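You operate a simulated robot arm through the tools that you are given. There is no shell and no other tool.

You are at the controls of a simulated robot arm. One attempt, no reset.

Task
Put the repair marker back in its corner, then open valves 2, 3 and 10 to bring water to Wash.
Fine: leave the other valves. Set down upright: red repair marker.

Only the result counts: the job must be done as asked and must still hold three seconds after the hand-in. Knocking over, shifting, dropping, spilling or breaking anything else fails it.

Robot
A 7-joint arm with a two-finger parallel gripper, fixed in place. Base frame: the origin is at the foot of the arm, x ahead of it, y to its left, z up. Units: mm, rad, N and s.
Its first joint turns from -2.897 to 2.897 rad. Payload 3.43 kg.
Tool frame: the origin (TCP) lies between the finger pads and is the grasp point; the fingertips stand 34 mm ahead of it; z points along the fingers, y is the line along which they close. The gripper opens to 128 mm. The fingers are 24 mm wide and 12 mm thick; the gripper's body (48 by 130 mm) begins 96 mm behind the TCP.
Orientation is that of the tool frame in the base frame, as a unit quaternion [w, x, y, z]. With the fingers straight down and closing along the base's y, the tool's x points along the base's -x, its y along +y and its z along -z.

Tools
- The arm moves only by the tool move_arm. Its argument "targets" is a list of rows, each a list of 3 entries, a list of its own where there are three numbers: the shift along the tool's x, y, z in units of 250 mm (1.0 is 250 mm), then the turn, a rotation vector about the tool's x, y, z in units of 120 degrees (1.0 is 120 degrees), then the gripper command, from -1 (shut) to 1 (fully open), values between in proportion. In form: [[[tx, ty, tz], [ax, ay, az], claw], ...]. A call has 1 to 20 rows; each row is the pose to reach, as a shift and turn from the pose commanded when the call began, along the tool's axes at that moment. A call with a number of a shift or a turn outside -1 to 1 is refused whole. Rows are played at 5 a second. More than 50 mm and 0.15 rad between two rows, or a gripper value outside its range, and nothing of the call is played. Where a pose cannot be reached the arm comes as near as it can. A force on the tool above 40 N (or 10 N above the force at the start of the call, whichever is more), or a blocked arm, ends the call early, and 0.2 s more pass. The fingers move at their own pace (about 153 mm/s each) and stop on an object; they squeeze with about 38 N. The grip force told is the motor's: it shows also when the fingers shut on nothing. Time passes only in rows, and 0.2 s behind the last, so rows that repeat a pose let the fingers close. The reply holds the time, the measured pose of the TCP, the force on the tool along the base axes, the opening and the grip force, in the units named above and with some noise, with the torque about the TCP (base axes, N m) and any sound that the robot's microphone picked up.
- Cameras (640 x 400 px; columns grow to the right, rows downward): "scene" is fixed at [217.1, 499.8, 1626.6]; the picture's right is [-0.48, -0.88, 0.00], its down [-0.80, 0.44, -0.40] and it looks along [0.35, -0.19, -0.92] (base axes); focal length 248 px, centre (320, 200). "wrist" rides on the gripper at [76, -11, -160] in the tool frame; the picture's right is [0.15, 0.99, 0.00], its down [-0.88, 0.13, -0.46] and it looks along [-0.45, 0.07, 0.89] (tool axes); focal length 234 px, centre (320, 200). There is no depth. A picture from a camera that has moved, and an enlarged one, comes with that camera's place and axes in the base frame and with its lens.
- snapshot(camera): a new picture of that camera. No time passes.
- enlarge(camera, box): a new picture of the part [left, top, right, bottom] of that camera's present view, enlarged. No time passes.
- hand_in(): hands the job in; it is judged then, once.

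Places have to be worked out from the pictures, the camera data and where the tool is seen. Open the gripper and draw the arm clear of the work before you hand the job in, unless the task says otherwise.

The tools are called after "Call:" as name(argument=value, ...) on one line, values as JSON. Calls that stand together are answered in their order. move_arm: Moves the arm, as the interface text tells. Its arguments: {"type":"object","properties":{"targets":{"type":"array","items":{"type":"array"}}},"required":["targets"]} The other tools are called the same way: snapshot (camera) takes a picture; enlarge (camera, box) takes an enlarged picture of a part of a camera's view; hand_in () hands the job in.

At the start:

```text
time_s: 0.0
tool_pos: [480.5, 150.1, 1251.2]
ee_rot: [0.0, -0.001, 1.0, 0.0]
wrist_force: [0.0, 0.4, -0.4]
torque: [-0.03, -0.02, 0.0]
gripper_width: 127.7
grasp_force: 0.1
```

scene: 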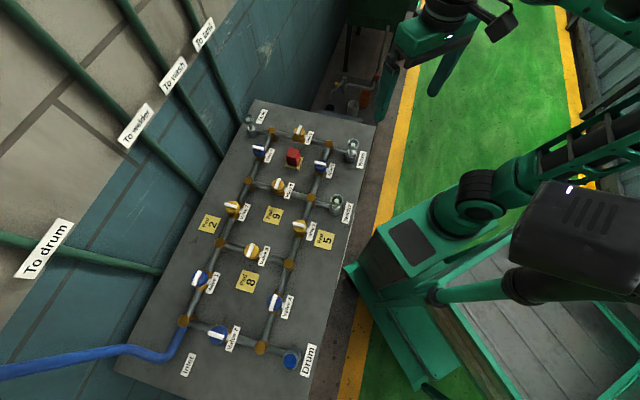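
wrist: 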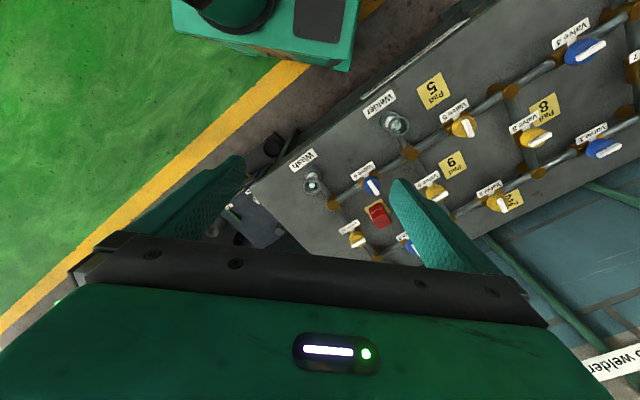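

I start by looking closer at the panel from both cameras to read labels and find the marker, its corner, and the valve handles.

Call:
enlarge(camera="scene", box=[220, 90, 380, 190])

Call:
enlarge(camera="scene", box=[190, 170, 350, 270])

Call:
enlarge(camera="scene", box=[160, 240, 320, 380])

Call:
enlarge(camera="wrist", box=[280, 60, 640, 285])

```text
4.00 times, centred on (300, 140) of scene
camera zoom: at [217.1, 499.8, 1626.6], right [-0.48, -0.88, 0.0], down [-0.8, 0.44, -0.4], along [0.35, -0.19, -0.92], focal length 990 px, centre (400, 440)
```

zoom: 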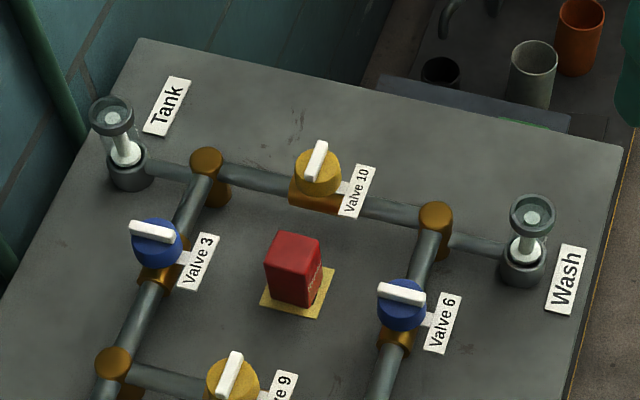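

```text
4.00 times, centred on (270, 220) of scene
camera zoom: at [217.1, 499.8, 1626.6], right [-0.48, -0.88, 0.0], down [-0.8, 0.44, -0.4], along [0.35, -0.19, -0.92], focal length 990 px, centre (520, 120)
```

zoom: 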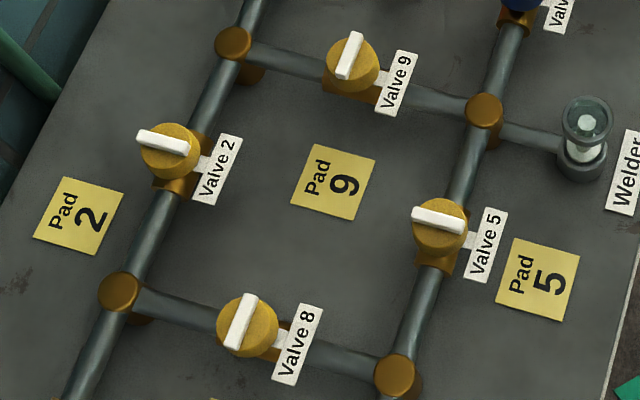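

```text
2.86 times, centred on (240, 310) of scene
camera zoom: at [217.1, 499.8, 1626.6], right [-0.48, -0.88, 0.0], down [-0.8, 0.44, -0.4], along [0.35, -0.19, -0.92], focal length 707 px, centre (549, -114)
```

zoom: 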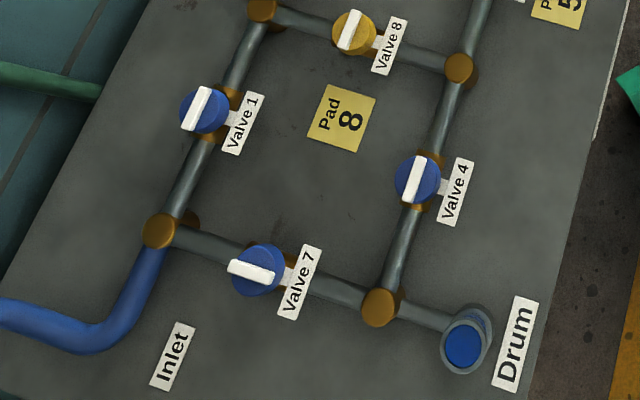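

```text
1.78 times, centred on (460, 172) of wrist
camera zoom: at [404.3, 138.2, 1410.7], right [-0.15, 0.99, 0.0], down [0.88, 0.13, 0.46], along [0.45, 0.07, -0.89], focal length 416 px, centre (71, 249)
```

zoom: 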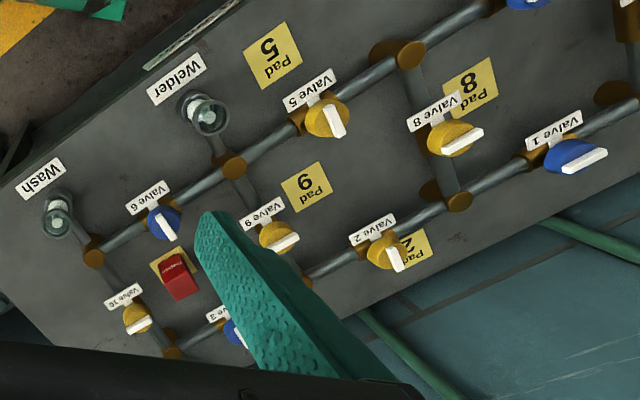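

The marker stands on a yellow pad among valves 3, 10, 6 and 9; I need to read its text and find where "its corner" is, so I zoom in further.

Call:
enlarge(camera="scene", box=[280, 140, 312, 180])

Call:
enlarge(camera="wrist", box=[350, 190, 400, 240])

Call:
enlarge(camera="scene", box=[300, 40, 420, 130])

Call:
enlarge(camera="scene", box=[110, 290, 350, 400])

Call:
enlarge(camera="scene", box=[100, 0, 260, 120])

```text
10.00 times, centred on (296, 160) of scene
camera zoom: at [217.1, 499.8, 1626.6], right [-0.48, -0.88, 0.0], down [-0.8, 0.44, -0.4], along [0.35, -0.19, -0.92], focal length 2475 px, centre (560, 600)
```

zoom: 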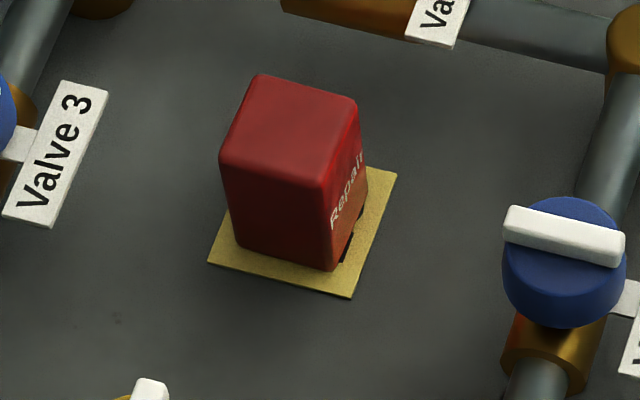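

```text
8.00 times, centred on (375, 215) of wrist
camera zoom: at [404.3, 138.2, 1410.7], right [-0.15, 0.99, 0.0], down [0.88, 0.13, 0.46], along [0.45, 0.07, -0.89], focal length 1873 px, centre (-120, 80)
```

zoom: 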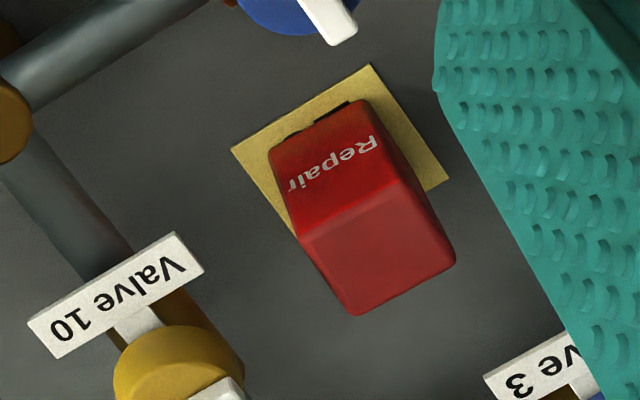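

```text
4.44 times, centred on (360, 85) of scene
camera zoom: at [217.1, 499.8, 1626.6], right [-0.48, -0.88, 0.0], down [-0.8, 0.44, -0.4], along [0.35, -0.19, -0.92], focal length 1100 px, centre (142, 711)
```

zoom: 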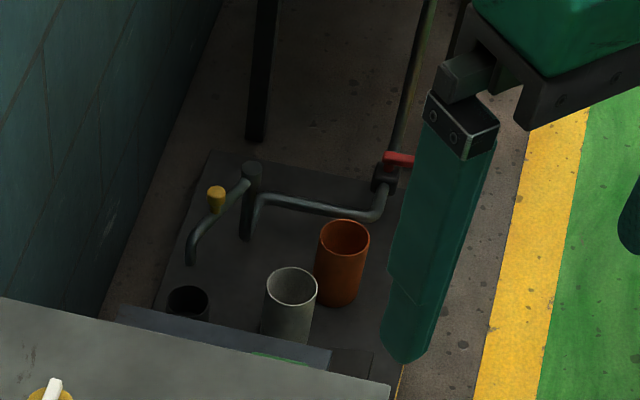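

```text
2.67 times, centred on (230, 345) of scene
camera zoom: at [217.1, 499.8, 1626.6], right [-0.48, -0.88, 0.0], down [-0.8, 0.44, -0.4], along [0.35, -0.19, -0.92], focal length 660 px, centre (560, -187)
```

zoom: 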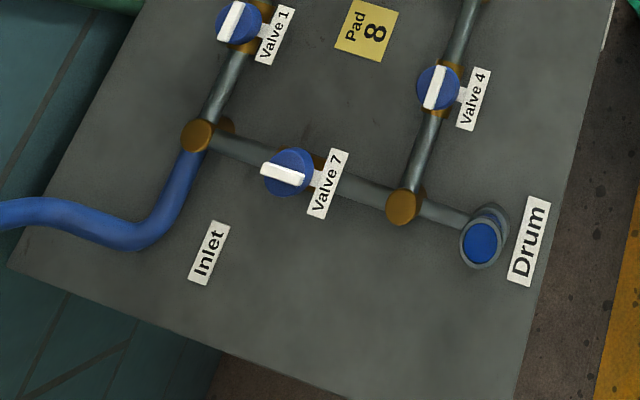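

```text
3.33 times, centred on (180, 60) of scene
camera zoom: at [217.1, 499.8, 1626.6], right [-0.48, -0.88, 0.0], down [-0.8, 0.44, -0.4], along [0.35, -0.19, -0.92], focal length 825 px, centre (787, 667)
```

zoom: 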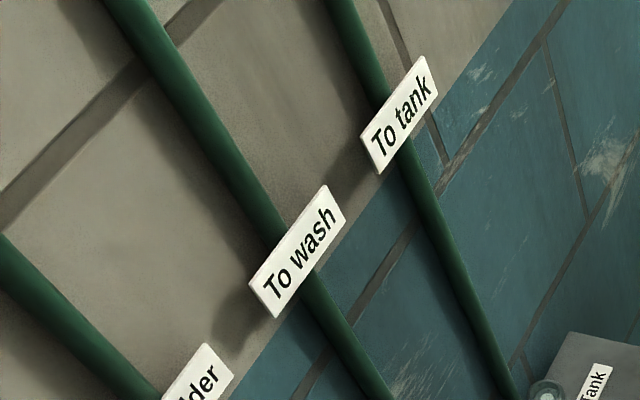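

The panel plane triangulates to z≈840, rotated about 45° in the base frame; the marker sits on a pad at roughly (699, 348). The "corner" is not visible yet, so I swing the wrist camera toward +y at a safe height to see the rest of the bench.

Call:
move_arm(targets=[[[0.0655, 0.0909, 0], [0, 0, -0.0682], 1], [[0.131, 0.1818, 0], [0, 0, -0.1364], 1], [[0.1964, 0.2727, 0], [0, 0, -0.2045], 1], [[0.2618, 0.3636, 0], [0, 0, -0.2727], 1], [[0.3273, 0.4545, 0], [0, 0, -0.3409], 1], [[0.3927, 0.5455, 0], [0, 0, -0.4091], 1], [[0.4582, 0.6364, 0], [0, 0, -0.4773], 1], [[0.5236, 0.7273, 0], [0, 0, -0.5455], 1], [[0.5891, 0.8182, 0], [0, 0, -0.6136], 1], [[0.6545, 0.9091, 0], [0, 0, -0.6818], 1], [[0.72, 1.0, 0], [0, 0, -0.75], 1], [[0.72, 1.0, 0], [0, 0, -0.75], 1]])

Call:
snapshot(camera="wrist")

Call:
snapshot(camera="scene")

```text
time_s: 2.6
tool_pos: [283.4, 396.6, 1256.4]
ee_rot: [-0.004, 0.708, -0.707, 0.003]
wrist_force: [-0.1, -0.7, -0.3]
torque: [0.02, 0.0, 0.01]
gripper_width: 127.7
grasp_force: 0.1
```

```text
taken
camera wrist: at [293.8, 320.9, 1415.2], right [-0.99, -0.15, -0.01], down [-0.14, 0.88, 0.45], along [-0.06, 0.45, -0.89], focal length 234 px, centre (320, 200)
```

wrist: 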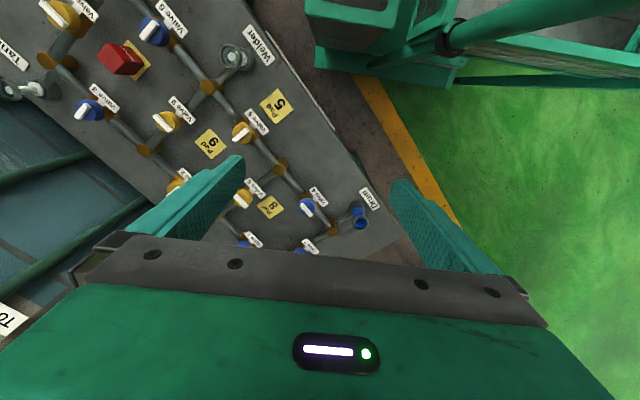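

```text
taken
```

scene: 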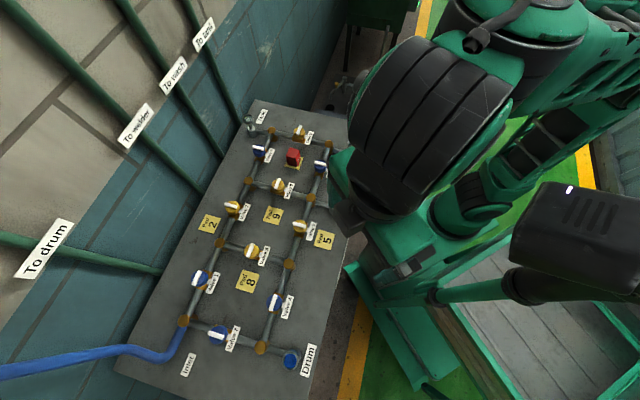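

The new view shows most of the panel; I enlarge it to inspect the Drum corner and the other corners for a marked spot.

Call:
enlarge(camera="wrist", box=[220, 130, 420, 260])

Call:
enlarge(camera="wrist", box=[0, 0, 300, 190])

Call:
enlarge(camera="wrist", box=[80, 20, 180, 90])

```text
3.08 times, centred on (320, 195) of wrist
camera zoom: at [293.8, 320.9, 1415.2], right [-0.99, -0.15, -0.01], down [-0.14, 0.88, 0.45], along [-0.06, 0.45, -0.89], focal length 720 px, centre (320, 215)
```

zoom: 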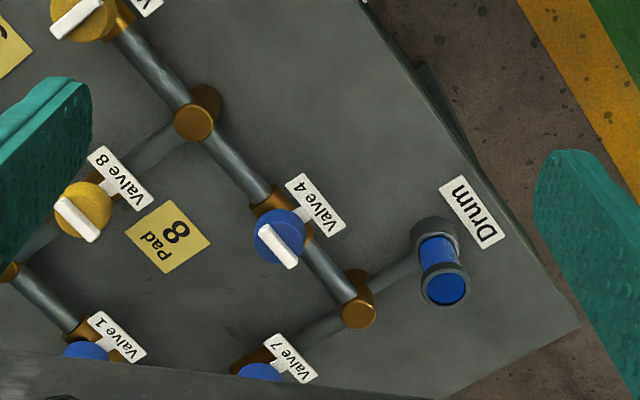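

```text
2.11 times, centred on (150, 95) of wrist
camera zoom: at [293.8, 320.9, 1415.2], right [-0.99, -0.15, -0.01], down [-0.14, 0.88, 0.45], along [-0.06, 0.45, -0.89], focal length 493 px, centre (678, 421)
```

zoom: 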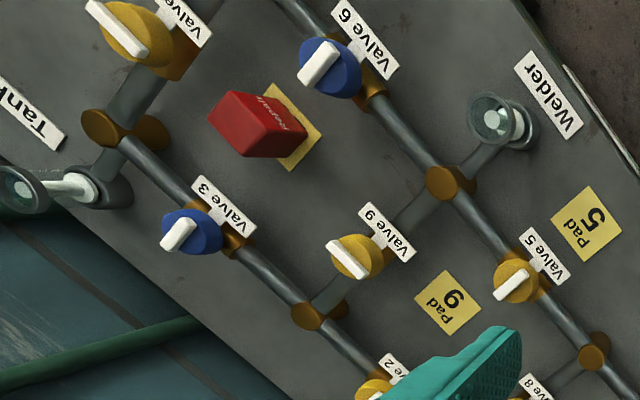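

```text
5.71 times, centred on (130, 55) of wrist
camera zoom: at [293.8, 320.9, 1415.2], right [-0.99, -0.15, -0.01], down [-0.14, 0.88, 0.45], along [-0.06, 0.45, -0.89], focal length 1338 px, centre (1406, 1029)
```

zoom: 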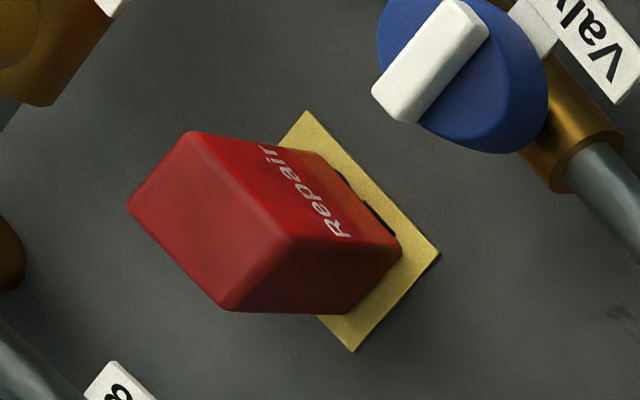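

No marked spot is visible on top near Drum. A thin white strip runs along the panel's robot-facing edge – likely a notice on its side – so I enlarge that in both views, plus the other corners.

Call:
enlarge(camera="scene", box=[310, 210, 370, 300])

Call:
enlarge(camera="wrist", box=[240, 0, 380, 170])

Call:
enlarge(camera="scene", box=[240, 90, 300, 140])

Call:
enlarge(camera="scene", box=[100, 300, 220, 400])

```text
4.44 times, centred on (340, 255) of scene
camera zoom: at [217.1, 499.8, 1626.6], right [-0.48, -0.88, 0.0], down [-0.8, 0.44, -0.4], along [0.35, -0.19, -0.92], focal length 1100 px, centre (231, -44)
```

zoom: 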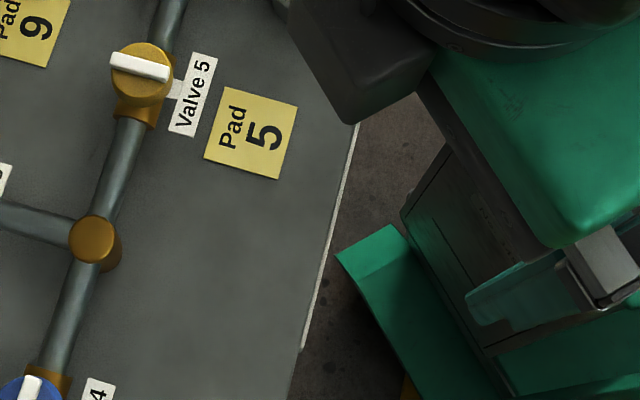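

```text
2.35 times, centred on (310, 85) of wrist
camera zoom: at [293.8, 320.9, 1415.2], right [-0.99, -0.15, -0.01], down [-0.14, 0.88, 0.45], along [-0.06, 0.45, -0.89], focal length 551 px, centre (344, 471)
```

zoom: 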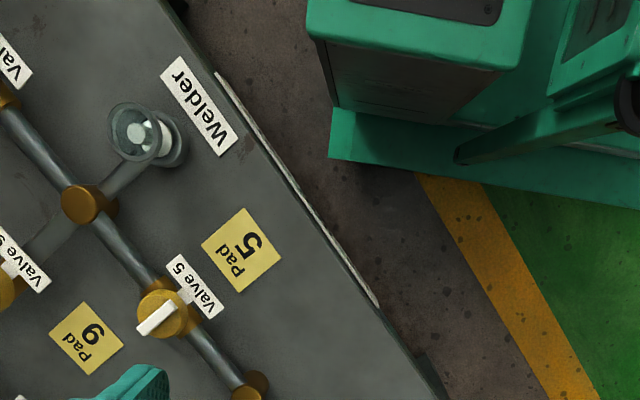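

```text
8.00 times, centred on (270, 115) of scene
camera zoom: at [217.1, 499.8, 1626.6], right [-0.48, -0.88, 0.0], down [-0.8, 0.44, -0.4], along [0.35, -0.19, -0.92], focal length 1980 px, centre (720, 880)
```

zoom: 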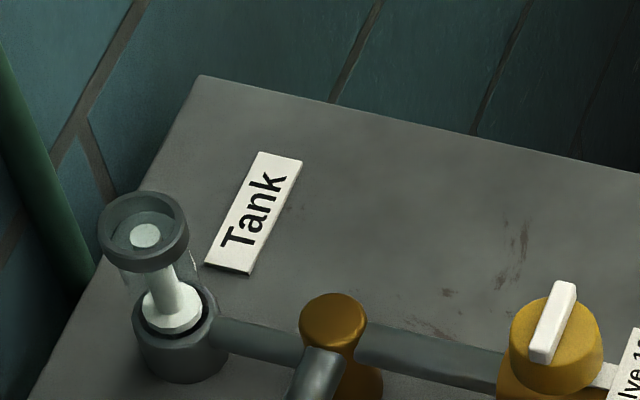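

```text
4.00 times, centred on (160, 350) of scene
camera zoom: at [217.1, 499.8, 1626.6], right [-0.48, -0.88, 0.0], down [-0.8, 0.44, -0.4], along [0.35, -0.19, -0.92], focal length 990 px, centre (960, -400)
```

zoom: 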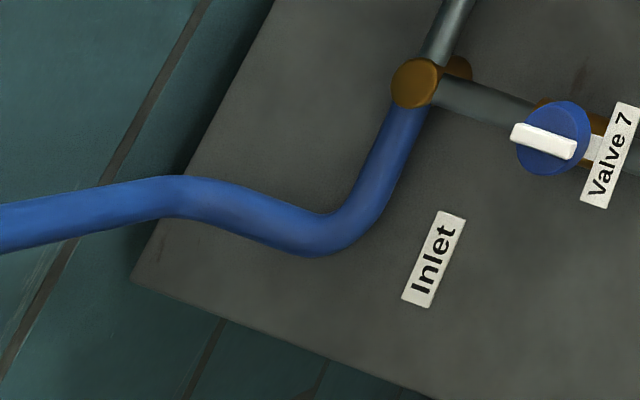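

The white strip is a plate on the panel's robot-facing side, centred near (336, 334, ~800). I move the tool to the left side of the robot, near (50, 450), looking along +x, to read it.

Call:
move_arm(targets=[[[-0.0193, 0.0847, 0], [0, 0, 0.0682], 1], [[-0.0385, 0.1695, 0], [0, 0, 0.1364], 1], [[-0.0578, 0.2542, 0], [0, 0, 0.2045], 1], [[-0.0771, 0.3389, 0], [0, 0, 0.2727], 1], [[-0.0964, 0.4236, 0], [0, 0, 0.3409], 1], [[-0.1156, 0.5084, 0], [0, 0, 0.4091], 1], [[-0.1349, 0.5931, 0], [0, 0, 0.4773], 1], [[-0.1542, 0.6778, 0], [0, 0, 0.5455], 1], [[-0.1735, 0.7625, 0], [0, 0, 0.6136], 1], [[-0.1927, 0.8473, 0], [0, 0, 0.6818], 1], [[-0.212, 0.932, 0], [0, 0, 0.75], 1], [[-0.212, 0.932, 0], [0, 0, 0.75], 1]])

Call:
snapshot(camera="wrist")

Call:
snapshot(camera="scene")

```text
time_s: 5.4
tool_pos: [62.0, 421.5, 1323.6]
ee_rot: [-0.018, 0.011, 0.998, 0.062]
wrist_force: [1.1, 0.2, 0.9]
torque: [-0.02, 0.04, 0.04]
gripper_width: 128.3
grasp_force: 0.1
stopped in row 12: the arm was blocked; the commanded pose is now the measured one
```

```text
taken
camera wrist: at [-8.6, 393.0, 1483.3], right [-0.12, 0.98, 0.13], down [0.9, 0.06, 0.43], along [0.42, 0.17, -0.89], focal length 234 px, centre (320, 200)
```

wrist: 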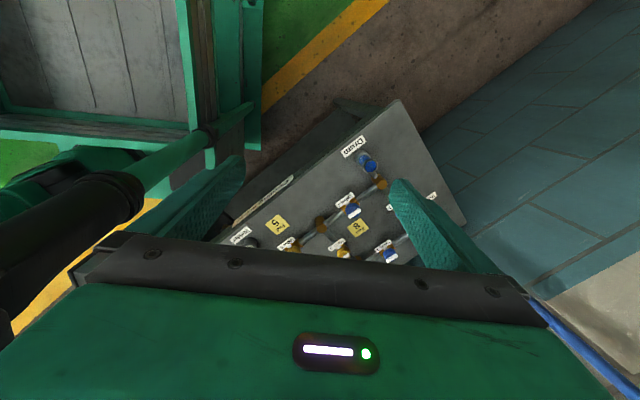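

```text
taken
```

scene: 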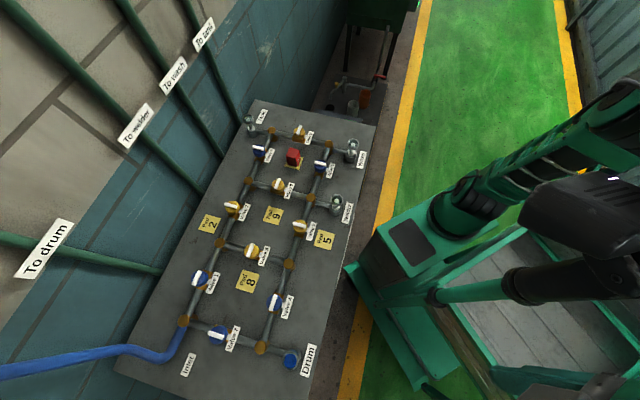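

The side plate is now visible between the fingers; I enlarge it to read it.

Call:
enlarge(camera="wrist", box=[225, 165, 305, 230])

Call:
enlarge(camera="wrist", box=[240, 90, 480, 270])

```text
6.15 times, centred on (265, 198) of wrist
camera zoom: at [-8.6, 393.0, 1483.3], right [-0.12, 0.98, 0.13], down [0.9, 0.06, 0.43], along [0.42, 0.17, -0.89], focal length 1441 px, centre (658, 215)
```

zoom: 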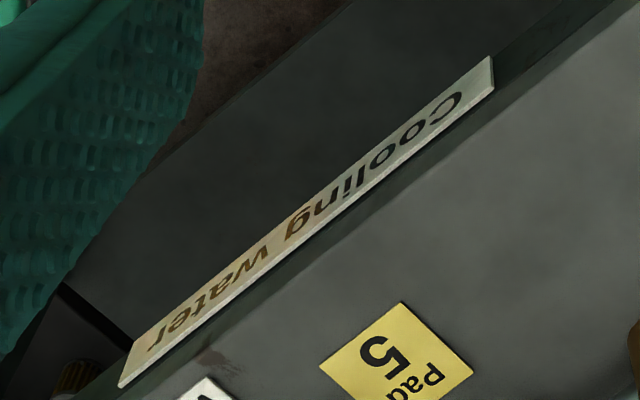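

```text
2.22 times, centred on (360, 180) of wrist
camera zoom: at [-8.6, 393.0, 1483.3], right [-0.12, 0.98, 0.13], down [0.9, 0.06, 0.43], along [0.42, 0.17, -0.89], focal length 520 px, centre (231, 244)
```

zoom: 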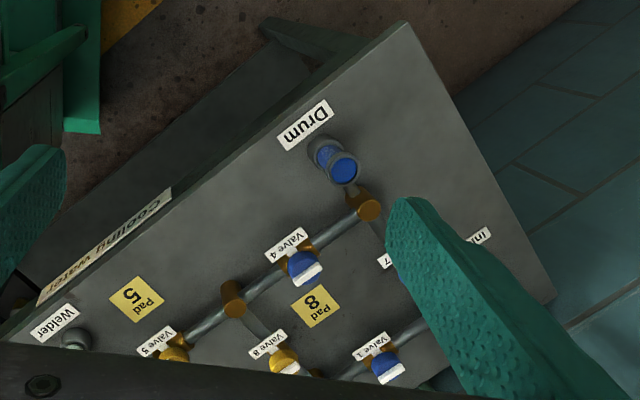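

The plate just says "Cooling water". I check the lower structures and each panel corner at high zoom for a marked home spot.

Call:
enlarge(camera="scene", box=[325, 105, 395, 155])

Call:
enlarge(camera="wrist", box=[320, 85, 480, 185])

Call:
enlarge(camera="wrist", box=[200, 90, 400, 220])

Call:
enlarge(camera="scene", box=[240, 330, 360, 400])

Call:
enlarge(camera="scene", box=[110, 270, 200, 380])

Call:
enlarge(camera="scene", box=[310, 60, 400, 130])

```text
8.00 times, centred on (360, 130) of scene
camera zoom: at [217.1, 499.8, 1626.6], right [-0.48, -0.88, 0.0], down [-0.8, 0.44, -0.4], along [0.35, -0.19, -0.92], focal length 1980 px, centre (0, 760)
```

zoom: 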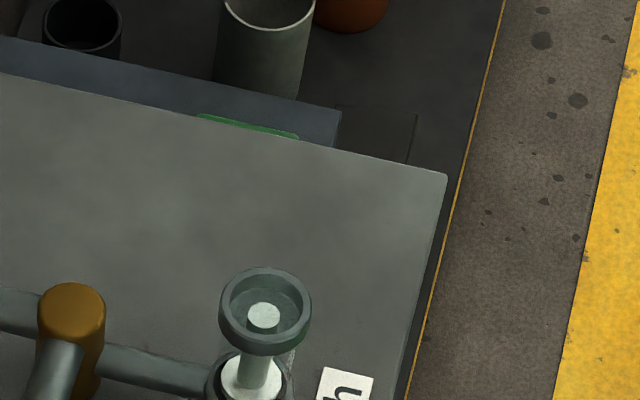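

```text
4.00 times, centred on (400, 135) of wrist
camera zoom: at [-8.6, 393.0, 1483.3], right [-0.12, 0.98, 0.13], down [0.9, 0.06, 0.43], along [0.42, 0.17, -0.89], focal length 937 px, centre (0, 460)
```

zoom: 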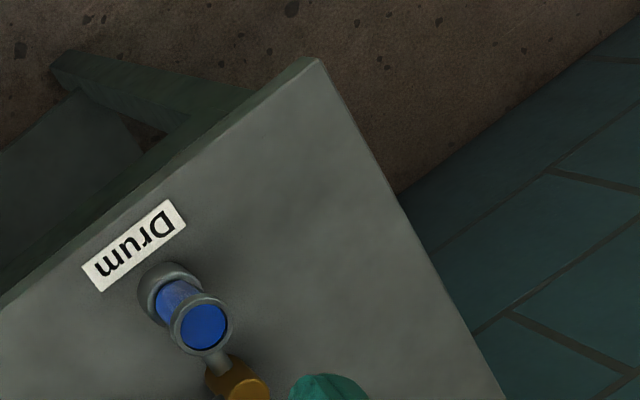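

```text
3.08 times, centred on (300, 155) of wrist
camera zoom: at [-8.6, 393.0, 1483.3], right [-0.12, 0.98, 0.13], down [0.9, 0.06, 0.43], along [0.42, 0.17, -0.89], focal length 720 px, centre (382, 338)
```

zoom: 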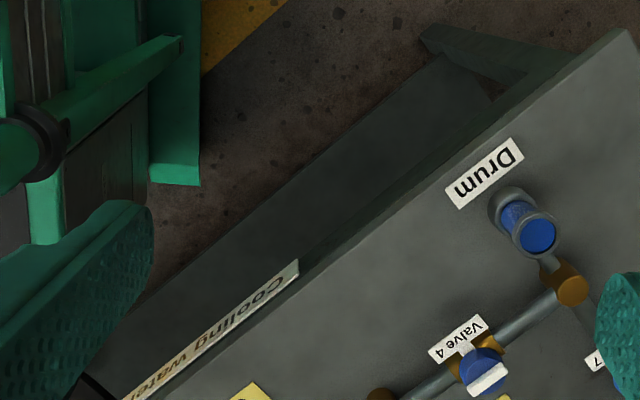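

```text
5.33 times, centred on (300, 365) of scene
camera zoom: at [217.1, 499.8, 1626.6], right [-0.48, -0.88, 0.0], down [-0.8, 0.44, -0.4], along [0.35, -0.19, -0.92], focal length 1320 px, centre (427, -680)
```

zoom: 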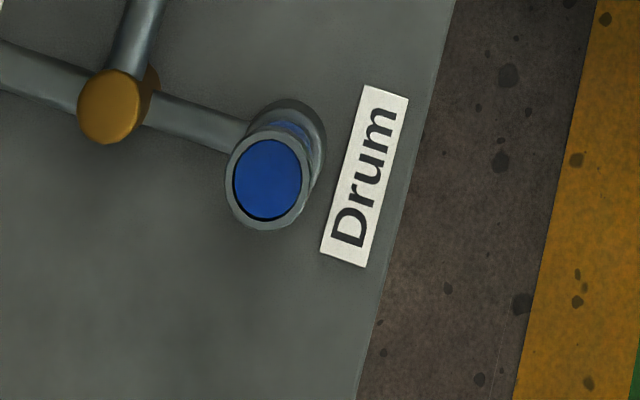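

```text
3.64 times, centred on (155, 325) of scene
camera zoom: at [217.1, 499.8, 1626.6], right [-0.48, -0.88, 0.0], down [-0.8, 0.44, -0.4], along [0.35, -0.19, -0.92], focal length 900 px, centre (920, -254)
```

zoom: 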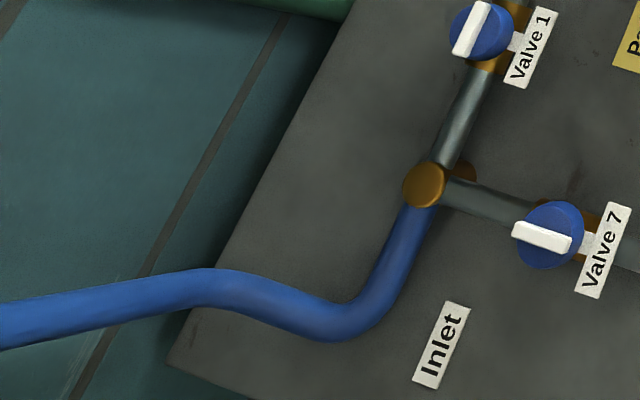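

```text
5.71 times, centred on (355, 95) of scene
camera zoom: at [217.1, 499.8, 1626.6], right [-0.48, -0.88, 0.0], down [-0.8, 0.44, -0.4], along [0.35, -0.19, -0.92], focal length 1414 px, centre (120, 800)
```

zoom: 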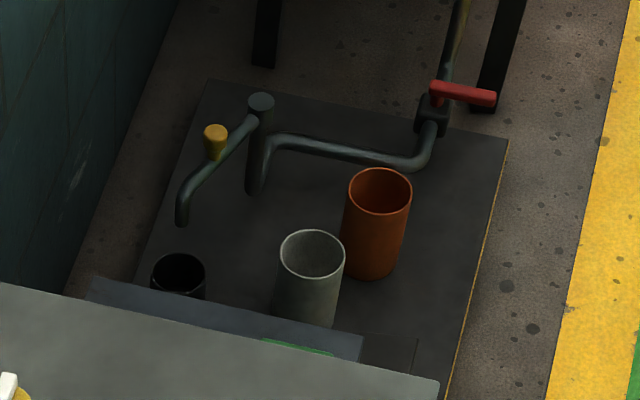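

No home mark on the panel corners, but beyond the Wash end there is something bluish with a green edge. I retreat to the earlier waypoint (straightening the tool) and then go look over the Wash end.

Call:
move_arm(targets=[[[-0.149, -0.018, 0.035], [0.0098, -0.0028, -0.0018], 1], [[-0.299, -0.036, 0.069], [0.0197, -0.0057, -0.0035], 1], [[-0.448, -0.0545, 0.1035], [0.0295, -0.0085, -0.0053], 1], [[-0.597, -0.0727, 0.138], [0.0393, -0.0113, -0.007], 1], [[-0.747, -0.0908, 0.1725], [0.0492, -0.0142, -0.0088], 1], [[-0.896, -0.109, 0.207], [0.059, -0.017, -0.0105], 1], [[-0.896, -0.109, 0.207], [0.059, -0.017, -0.0105], 1]])

```text
time_s: 7.0
tool_pos: [278.8, 399.8, 1253.8]
ee_rot: [0.003, -0.005, 1.0, -0.008]
wrist_force: [0.5, -0.7, 0.5]
torque: [0.01, -0.01, 0.01]
gripper_width: 127.9
grasp_force: 0.3
```

The arm is back at (279, 400, 1254) with the tool nearly vertical. I continue to (480, 150) as before.

Call:
move_arm(targets=[[[-0.11, -0.14, 0.005], [0, 0, 0], 1], [[-0.225, -0.282, 0.011], [0, 0, 0], 1], [[-0.338, -0.423, 0.017], [0, 0, 0], 1], [[-0.45, -0.565, 0.023], [0, 0, 0], 1], [[-0.563, -0.706, 0.028], [0, 0, 0], 1], [[-0.675, -0.847, 0.034], [0, 0, 0], 1], [[-0.788, -0.988, 0.04], [0, 0, 0], 1], [[-0.788, -0.988, 0.04], [0, 0, 0], 1]])

```text
time_s: 8.8
tool_pos: [476.3, 154.6, 1249.7]
ee_rot: [0.003, -0.005, 1.0, -0.009]
wrist_force: [0.2, 0.4, 0.7]
torque: [0.0, 0.01, 0.01]
gripper_width: 128.2
grasp_force: 0.1
```

At the start pose again; now I move to about (620, -40) to look over the Wash end of the panel.

Call:
move_arm(targets=[[[-0.115, -0.152, 0], [0, 0, 0], 1], [[-0.23, -0.304, 0], [0, 0, 0], 1], [[-0.346, -0.456, 0], [0, 0, 0], 1], [[-0.461, -0.608, 0], [0, 0, 0], 1], [[-0.576, -0.76, 0], [0, 0, 0], 1], [[-0.576, -0.76, 0], [0, 0, 0], 1]])

Call:
snapshot(camera="wrist")

```text
time_s: 10.2
tool_pos: [622.5, -32.9, 1252.0]
ee_rot: [0.004, -0.006, 1.0, -0.008]
wrist_force: [-0.3, 0.7, -1.0]
torque: [-0.02, 0.04, -0.01]
gripper_width: 127.7
grasp_force: 0.1
```

```text
taken
camera wrist: at [545.9, -41.9, 1411.4], right [-0.16, 0.99, -0.02], down [0.88, 0.15, 0.46], along [0.46, 0.06, -0.89], focal length 234 px, centre (320, 200)
```

wrist: 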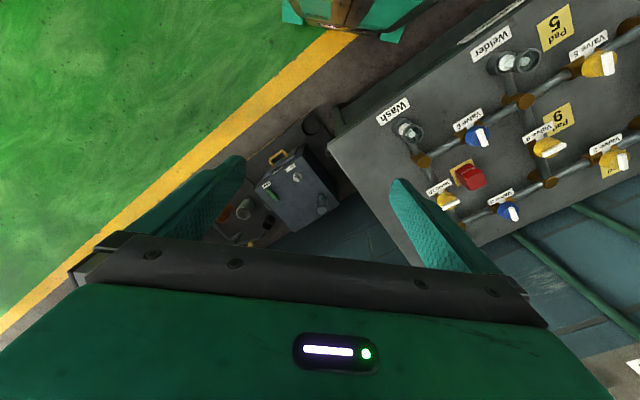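

There is a box or plate with writing below the Wash end; I enlarge it to read it.

Call:
enlarge(camera="wrist", box=[210, 110, 350, 250])

Call:
enlarge(camera="wrist", box=[255, 160, 335, 225])

Call:
enlarge(camera="wrist", box=[330, 80, 560, 240])

```text
2.86 times, centred on (280, 180) of wrist
camera zoom: at [545.9, -41.9, 1411.4], right [-0.16, 0.99, -0.02], down [0.88, 0.15, 0.46], along [0.46, 0.06, -0.89], focal length 669 px, centre (434, 257)
```

zoom: 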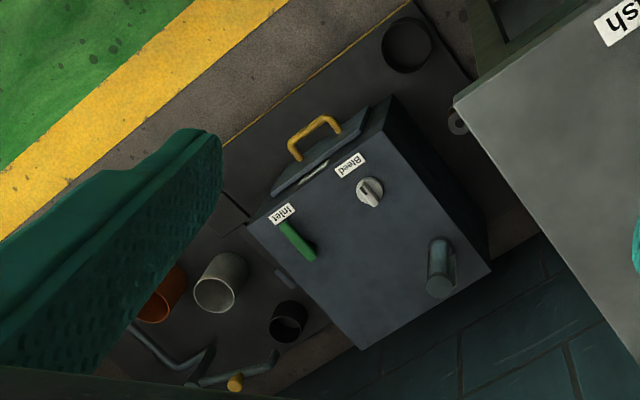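

```text
6.15 times, centred on (295, 192) of wrist
camera zoom: at [545.9, -41.9, 1411.4], right [-0.16, 0.99, -0.02], down [0.88, 0.15, 0.46], along [0.46, 0.06, -0.89], focal length 1441 px, centre (474, 246)
```

zoom: 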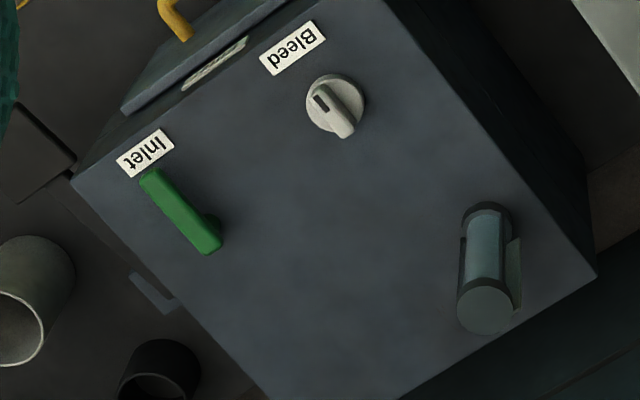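

```text
2.50 times, centred on (445, 160) of wrist
camera zoom: at [545.9, -41.9, 1411.4], right [-0.16, 0.99, -0.02], down [0.88, 0.15, 0.46], along [0.46, 0.06, -0.89], focal length 585 px, centre (8, 300)
```

zoom: 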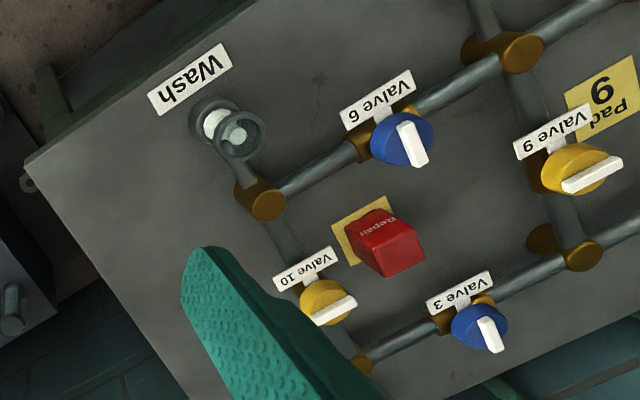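

That is unrelated equipment (a bleed box). I still need the marker's home, so I survey the area around the robot base and the panel in detail from the present views.

Call:
snapshot(camera="scene")

Call:
enlarge(camera="scene", box=[340, 200, 640, 400])

Call:
enlarge(camera="scene", box=[400, 0, 640, 150])

Call:
enlarge(camera="wrist", box=[260, 0, 640, 120])

```text
taken
```

scene: 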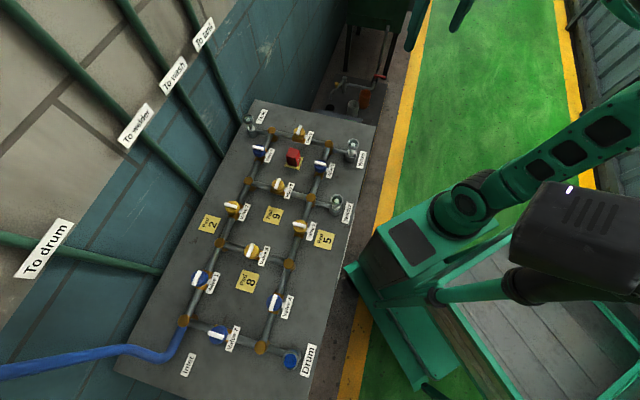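

```text
2.00 times, centred on (490, 300) of scene
camera zoom: at [217.1, 499.8, 1626.6], right [-0.48, -0.88, 0.0], down [-0.8, 0.44, -0.4], along [0.35, -0.19, -0.92], focal length 495 px, centre (-20, 0)
```

zoom: 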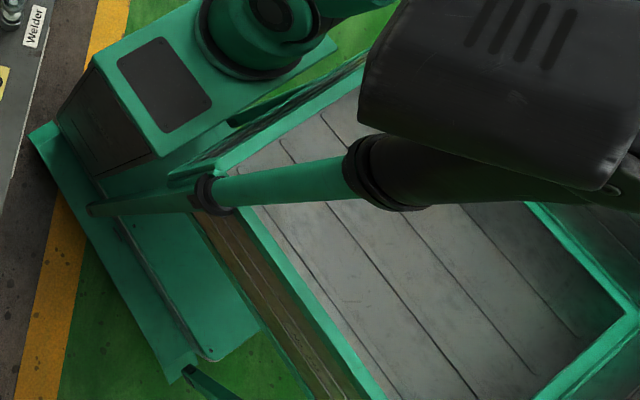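

```text
2.67 times, centred on (520, 75) of scene
camera zoom: at [217.1, 499.8, 1626.6], right [-0.48, -0.88, 0.0], down [-0.8, 0.44, -0.4], along [0.35, -0.19, -0.92], focal length 660 px, centre (-213, 533)
```

zoom: 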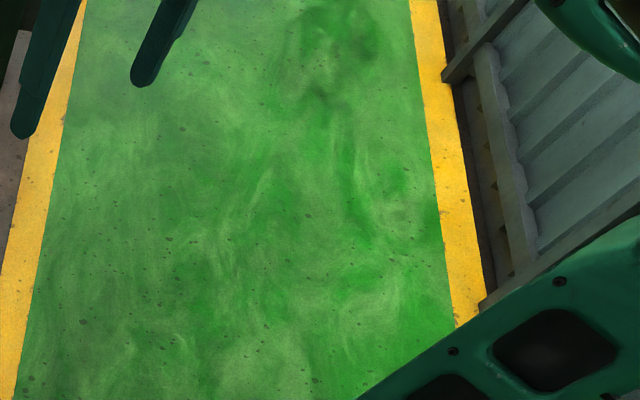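

```text
1.68 times, centred on (450, 60) of wrist
camera zoom: at [545.9, -41.9, 1411.4], right [-0.16, 0.99, -0.02], down [0.88, 0.15, 0.46], along [0.46, 0.06, -0.89], focal length 394 px, centre (101, 436)
```

zoom: 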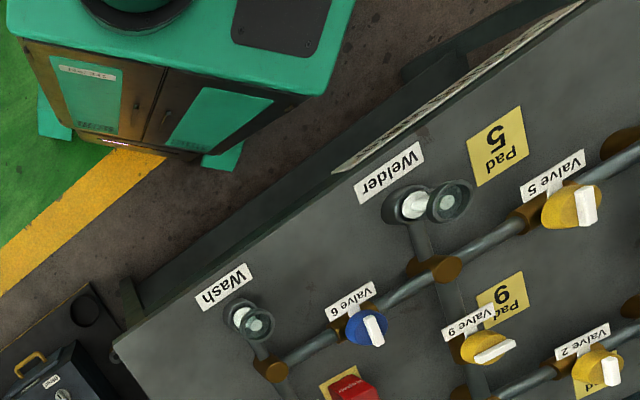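

I take very close looks at the Wash corner and the cells of the pipe grid for faint outlines.

Call:
enlarge(camera="wrist", box=[320, 85, 420, 195])

Call:
enlarge(camera="scene", box=[200, 180, 280, 240])

Call:
enlarge(camera="scene", box=[130, 220, 230, 330])

Call:
enlarge(camera="scene", box=[200, 260, 310, 340])

Call:
enlarge(camera="scene", box=[290, 130, 380, 240])

Call:
enlarge(camera="wrist", box=[445, 150, 495, 200])

```text
3.64 times, centred on (370, 140) of wrist
camera zoom: at [545.9, -41.9, 1411.4], right [-0.16, 0.99, -0.02], down [0.88, 0.15, 0.46], along [0.46, 0.06, -0.89], focal length 852 px, centre (138, 418)
```

zoom: 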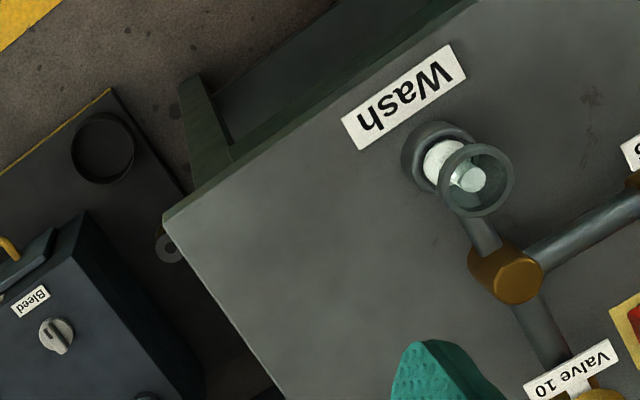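

```text
6.67 times, centred on (240, 210) of scene
camera zoom: at [217.1, 499.8, 1626.6], right [-0.48, -0.88, 0.0], down [-0.8, 0.44, -0.4], along [0.35, -0.19, -0.92], focal length 1650 px, centre (853, 133)
```

zoom: 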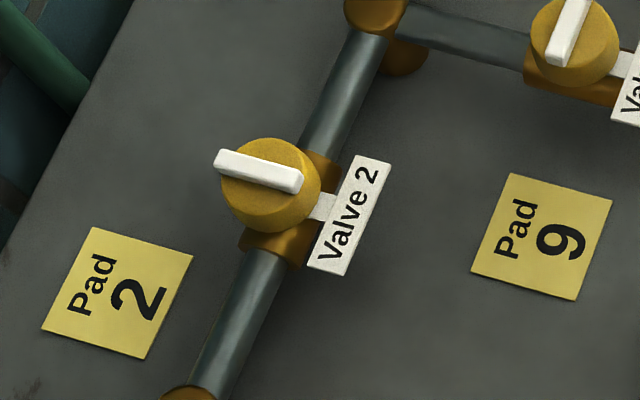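

```text
3.64 times, centred on (180, 275) of scene
camera zoom: at [217.1, 499.8, 1626.6], right [-0.48, -0.88, 0.0], down [-0.8, 0.44, -0.4], along [0.35, -0.19, -0.92], focal length 900 px, centre (829, -73)
```

zoom: 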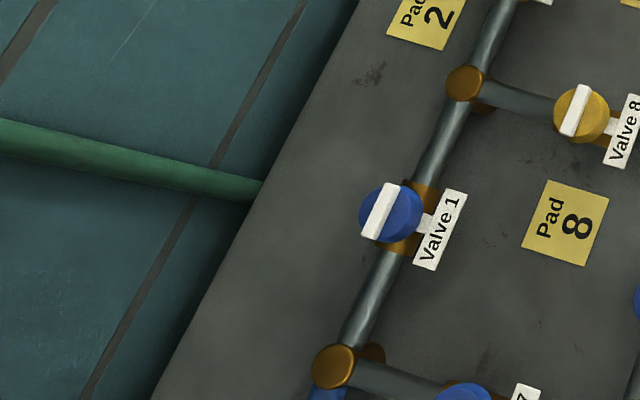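

```text
5.00 times, centred on (255, 300) of scene
camera zoom: at [217.1, 499.8, 1626.6], right [-0.48, -0.88, 0.0], down [-0.8, 0.44, -0.4], along [0.35, -0.19, -0.92], focal length 1237 px, centre (645, -300)
```

zoom: 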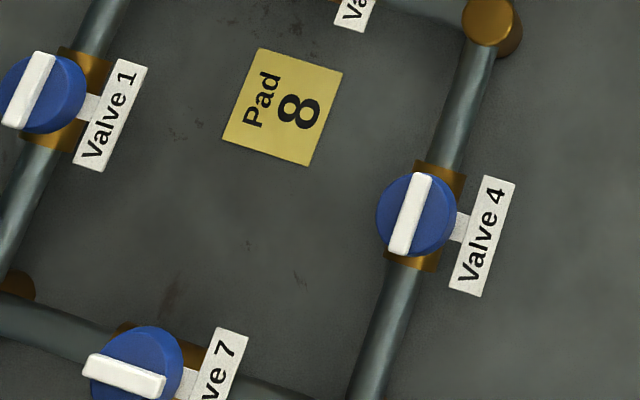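

```text
3.64 times, centred on (335, 185) of scene
camera zoom: at [217.1, 499.8, 1626.6], right [-0.48, -0.88, 0.0], down [-0.8, 0.44, -0.4], along [0.35, -0.19, -0.92], focal length 900 px, centre (266, 254)
```

zoom: 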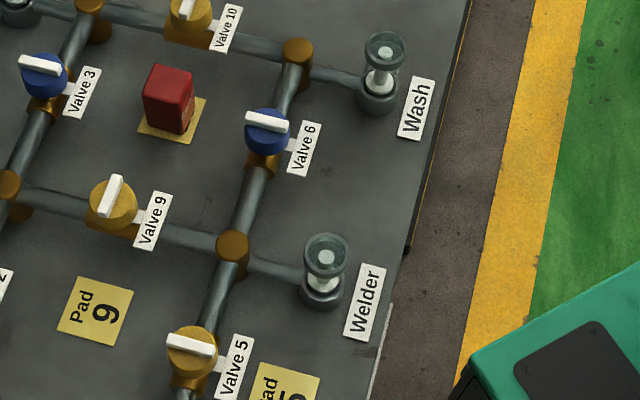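

```text
8.00 times, centred on (470, 175) of wrist
camera zoom: at [545.9, -41.9, 1411.4], right [-0.16, 0.99, -0.02], down [0.88, 0.15, 0.46], along [0.46, 0.06, -0.89], focal length 1873 px, centre (-880, 400)
```

zoom: 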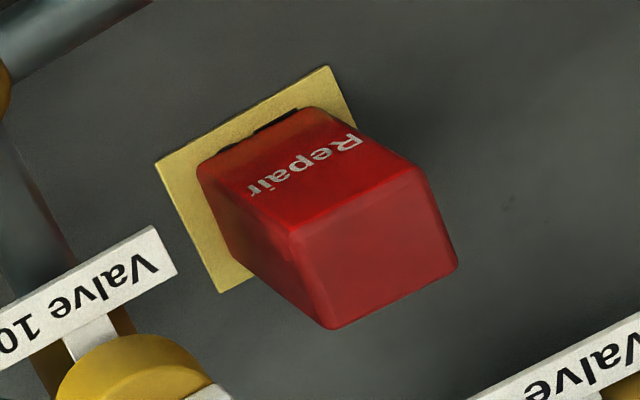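

Still no home spot. I turn the tool toward the wall and tilt the camera up to look for a notice or ledge about the marker's corner.

Call:
move_arm(targets=[[[0.095, 0.122, 0], [0, 0, -0.0625], 1], [[0.189, 0.244, 0], [0, 0, -0.125], 1], [[0.284, 0.366, 0], [0, 0, -0.1875], 1], [[0.379, 0.488, 0], [0, 0, -0.25], 1], [[0.473, 0.61, 0], [0, 0, -0.3125], 1], [[0.568, 0.732, 0], [0, 0, -0.375], 1], [[0.568, 0.732, 0], [0, 0, -0.375], 1]])

Call:
snapshot(camera="wrist")

```text
time_s: 11.8
tool_pos: [476.7, 149.9, 1252.2]
ee_rot: [0.001, -0.388, 0.922, -0.01]
wrist_force: [-0.7, 0.7, 0.2]
torque: [0.0, 0.0, -0.01]
gripper_width: 128.2
grasp_force: 0.0
```

```text
taken
camera wrist: at [431.2, 90.3, 1411.1], right [-0.81, 0.59, -0.02], down [0.52, 0.73, 0.45], along [0.27, 0.35, -0.89], focal length 234 px, centre (320, 200)
```

wrist: 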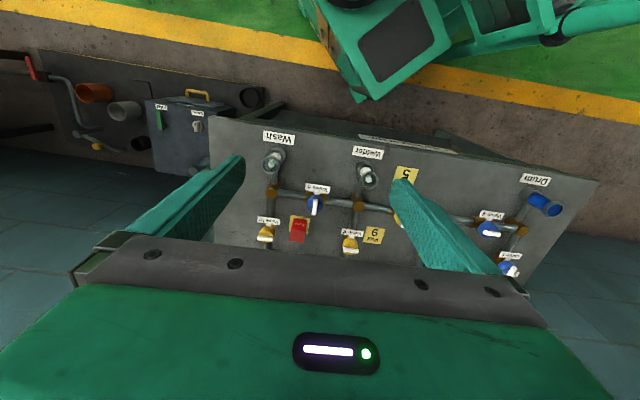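

Good view of the panel from the robot side. Now I tilt the tool up to view the wall.

Call:
move_arm(targets=[[[0, 0, 0], [0, -0.06, 0], 1], [[0, 0, 0], [0, -0.12, 0], 1], [[0, 0, 0], [0, -0.18, 0], 1], [[0, 0, 0], [0, -0.24, 0], 1], [[0, 0, 0], [0, -0.3, 0], 1], [[0, 0, 0], [0, -0.36, 0], 1], [[0, 0, 0], [0, -0.42, 0], 1], [[0, 0, 0], [0, -0.42, 0], 1]])

Call:
snapshot(camera="wrist")

```text
time_s: 13.6
tool_pos: [479.4, 148.4, 1249.1]
ee_rot: [0.393, -0.354, 0.834, 0.155]
wrist_force: [-0.4, -0.2, 0.0]
torque: [-0.01, 0.01, 0.02]
gripper_width: 128.0
grasp_force: 0.2
```

```text
taken
camera wrist: at [366.8, 19.0, 1293.1], right [-0.77, 0.62, -0.13], down [0.05, 0.26, 0.96], along [0.64, 0.74, -0.23], focal length 234 px, centre (320, 200)
```

wrist: 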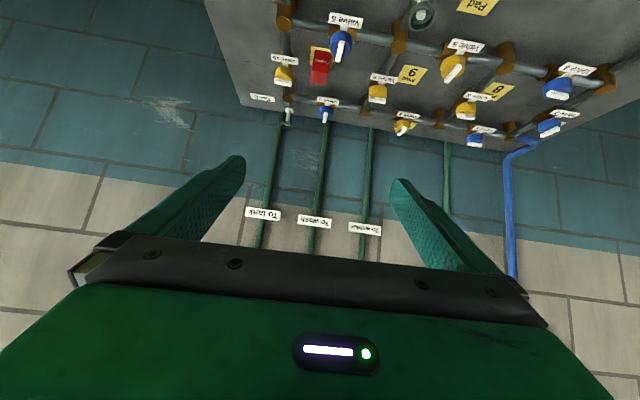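

The wall only has pipe signs. I enlarge the panel's far edge and the Inlet side from this vantage.

Call:
enlarge(camera="wrist", box=[200, 0, 420, 140])

Call:
enlarge(camera="wrist", box=[420, 0, 640, 150])

```text
2.86 times, centred on (310, 70) of wrist
camera zoom: at [366.8, 19.0, 1293.1], right [-0.77, 0.62, -0.13], down [0.05, 0.26, 0.96], along [0.64, 0.74, -0.23], focal length 669 px, centre (349, 571)
```

zoom: 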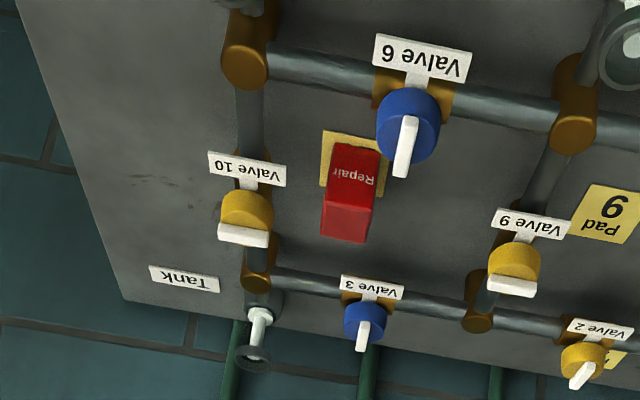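

```text
2.67 times, centred on (530, 75) of wrist
camera zoom: at [366.8, 19.0, 1293.1], right [-0.77, 0.62, -0.13], down [0.05, 0.26, 0.96], along [0.64, 0.74, -0.23], focal length 624 px, centre (-240, 533)
```

zoom: 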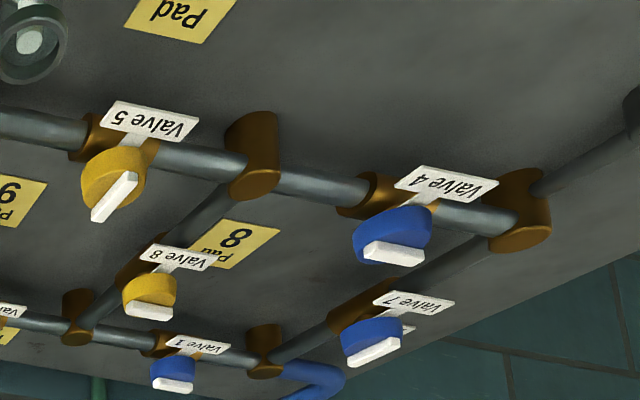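

The wall gives no hint. I level the tool again, then go inspect the Drum end of the panel up close, as it is the other reachable corner.

Call:
move_arm(targets=[[[0, 0, 0], [0, 0.06, 0], 1], [[0, 0, 0], [0, 0.12, 0], 1], [[0, 0, 0], [0, 0.18, 0], 1], [[0, 0, 0], [0, 0.24, 0], 1], [[0, 0, 0], [0, 0.3, 0], 1], [[0, 0, 0], [0, 0.36, 0], 1], [[0, 0, 0], [0, 0.42, 0], 1], [[0, 0, 0], [0, 0.42, 0], 1]])

```text
time_s: 15.4
tool_pos: [478.6, 147.5, 1249.6]
ee_rot: [0.0, -0.387, 0.922, -0.01]
wrist_force: [-0.5, 1.2, -0.1]
torque: [0.03, -0.01, 0.02]
gripper_width: 128.0
grasp_force: 0.0
```

Level again. Moving along the arc toward the left side.

Call:
move_arm(targets=[[[-0.025, 0.16, 0], [0, 0, -0.0625], 1], [[-0.051, 0.32, 0], [0, 0, -0.125], 1], [[-0.076, 0.48, 0], [0, 0, -0.1875], 1], [[-0.101, 0.64, 0], [0, 0, -0.25], 1], [[-0.127, 0.8, 0], [0, 0, -0.3125], 1], [[-0.152, 0.96, 0], [0, 0, -0.375], 1], [[-0.152, 0.96, 0], [0, 0, -0.375], 1]])

```text
time_s: 17.0
tool_pos: [331.9, 342.6, 1244.1]
ee_rot: [0.004, 0.71, -0.704, 0.008]
wrist_force: [0.4, -0.2, -0.1]
torque: [0.0, -0.01, 0.01]
gripper_width: 128.2
grasp_force: 0.1
```

Now to about (100, 540, 1180), camera looking toward +y over the Drum end.

Call:
move_arm(targets=[[[-0.1126, 0.1326, 0.0366], [0, 0, 0], 1], [[-0.225, 0.265, 0.073], [0, 0, 0], 1], [[-0.338, 0.398, 0.11], [0, 0, 0], 1], [[-0.45, 0.53, 0.146], [0, 0, 0], 1], [[-0.563, 0.663, 0.183], [0, 0, 0], 1], [[-0.675, 0.795, 0.219], [0, 0, 0], 1], [[-0.788, 0.928, 0.256], [0, 0, 0], 1], [[-0.788, 0.928, 0.256], [0, 0, 0], 1]])

Call:
snapshot(camera="wrist")

```text
time_s: 19.0
tool_pos: [176.0, 552.4, 1190.1]
ee_rot: [0.013, -0.654, 0.756, -0.006]
wrist_force: [-0.6, 1.5, -2.4]
torque: [-0.07, -0.13, 0.0]
gripper_width: 127.8
grasp_force: 0.0
stopped in row 8: the arm was blocked; the commanded pose is now the measured one
```

```text
taken
camera wrist: at [171.8, 473.6, 1349.4], right [-1.0, 0.0, -0.03], down [-0.02, 0.89, 0.46], along [0.02, 0.46, -0.89], focal length 234 px, centre (320, 200)
```

wrist: 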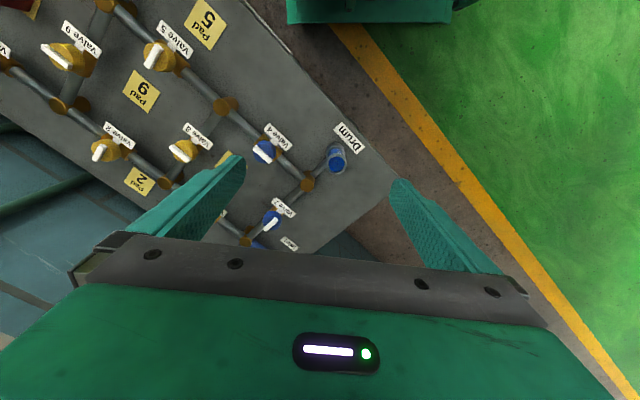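

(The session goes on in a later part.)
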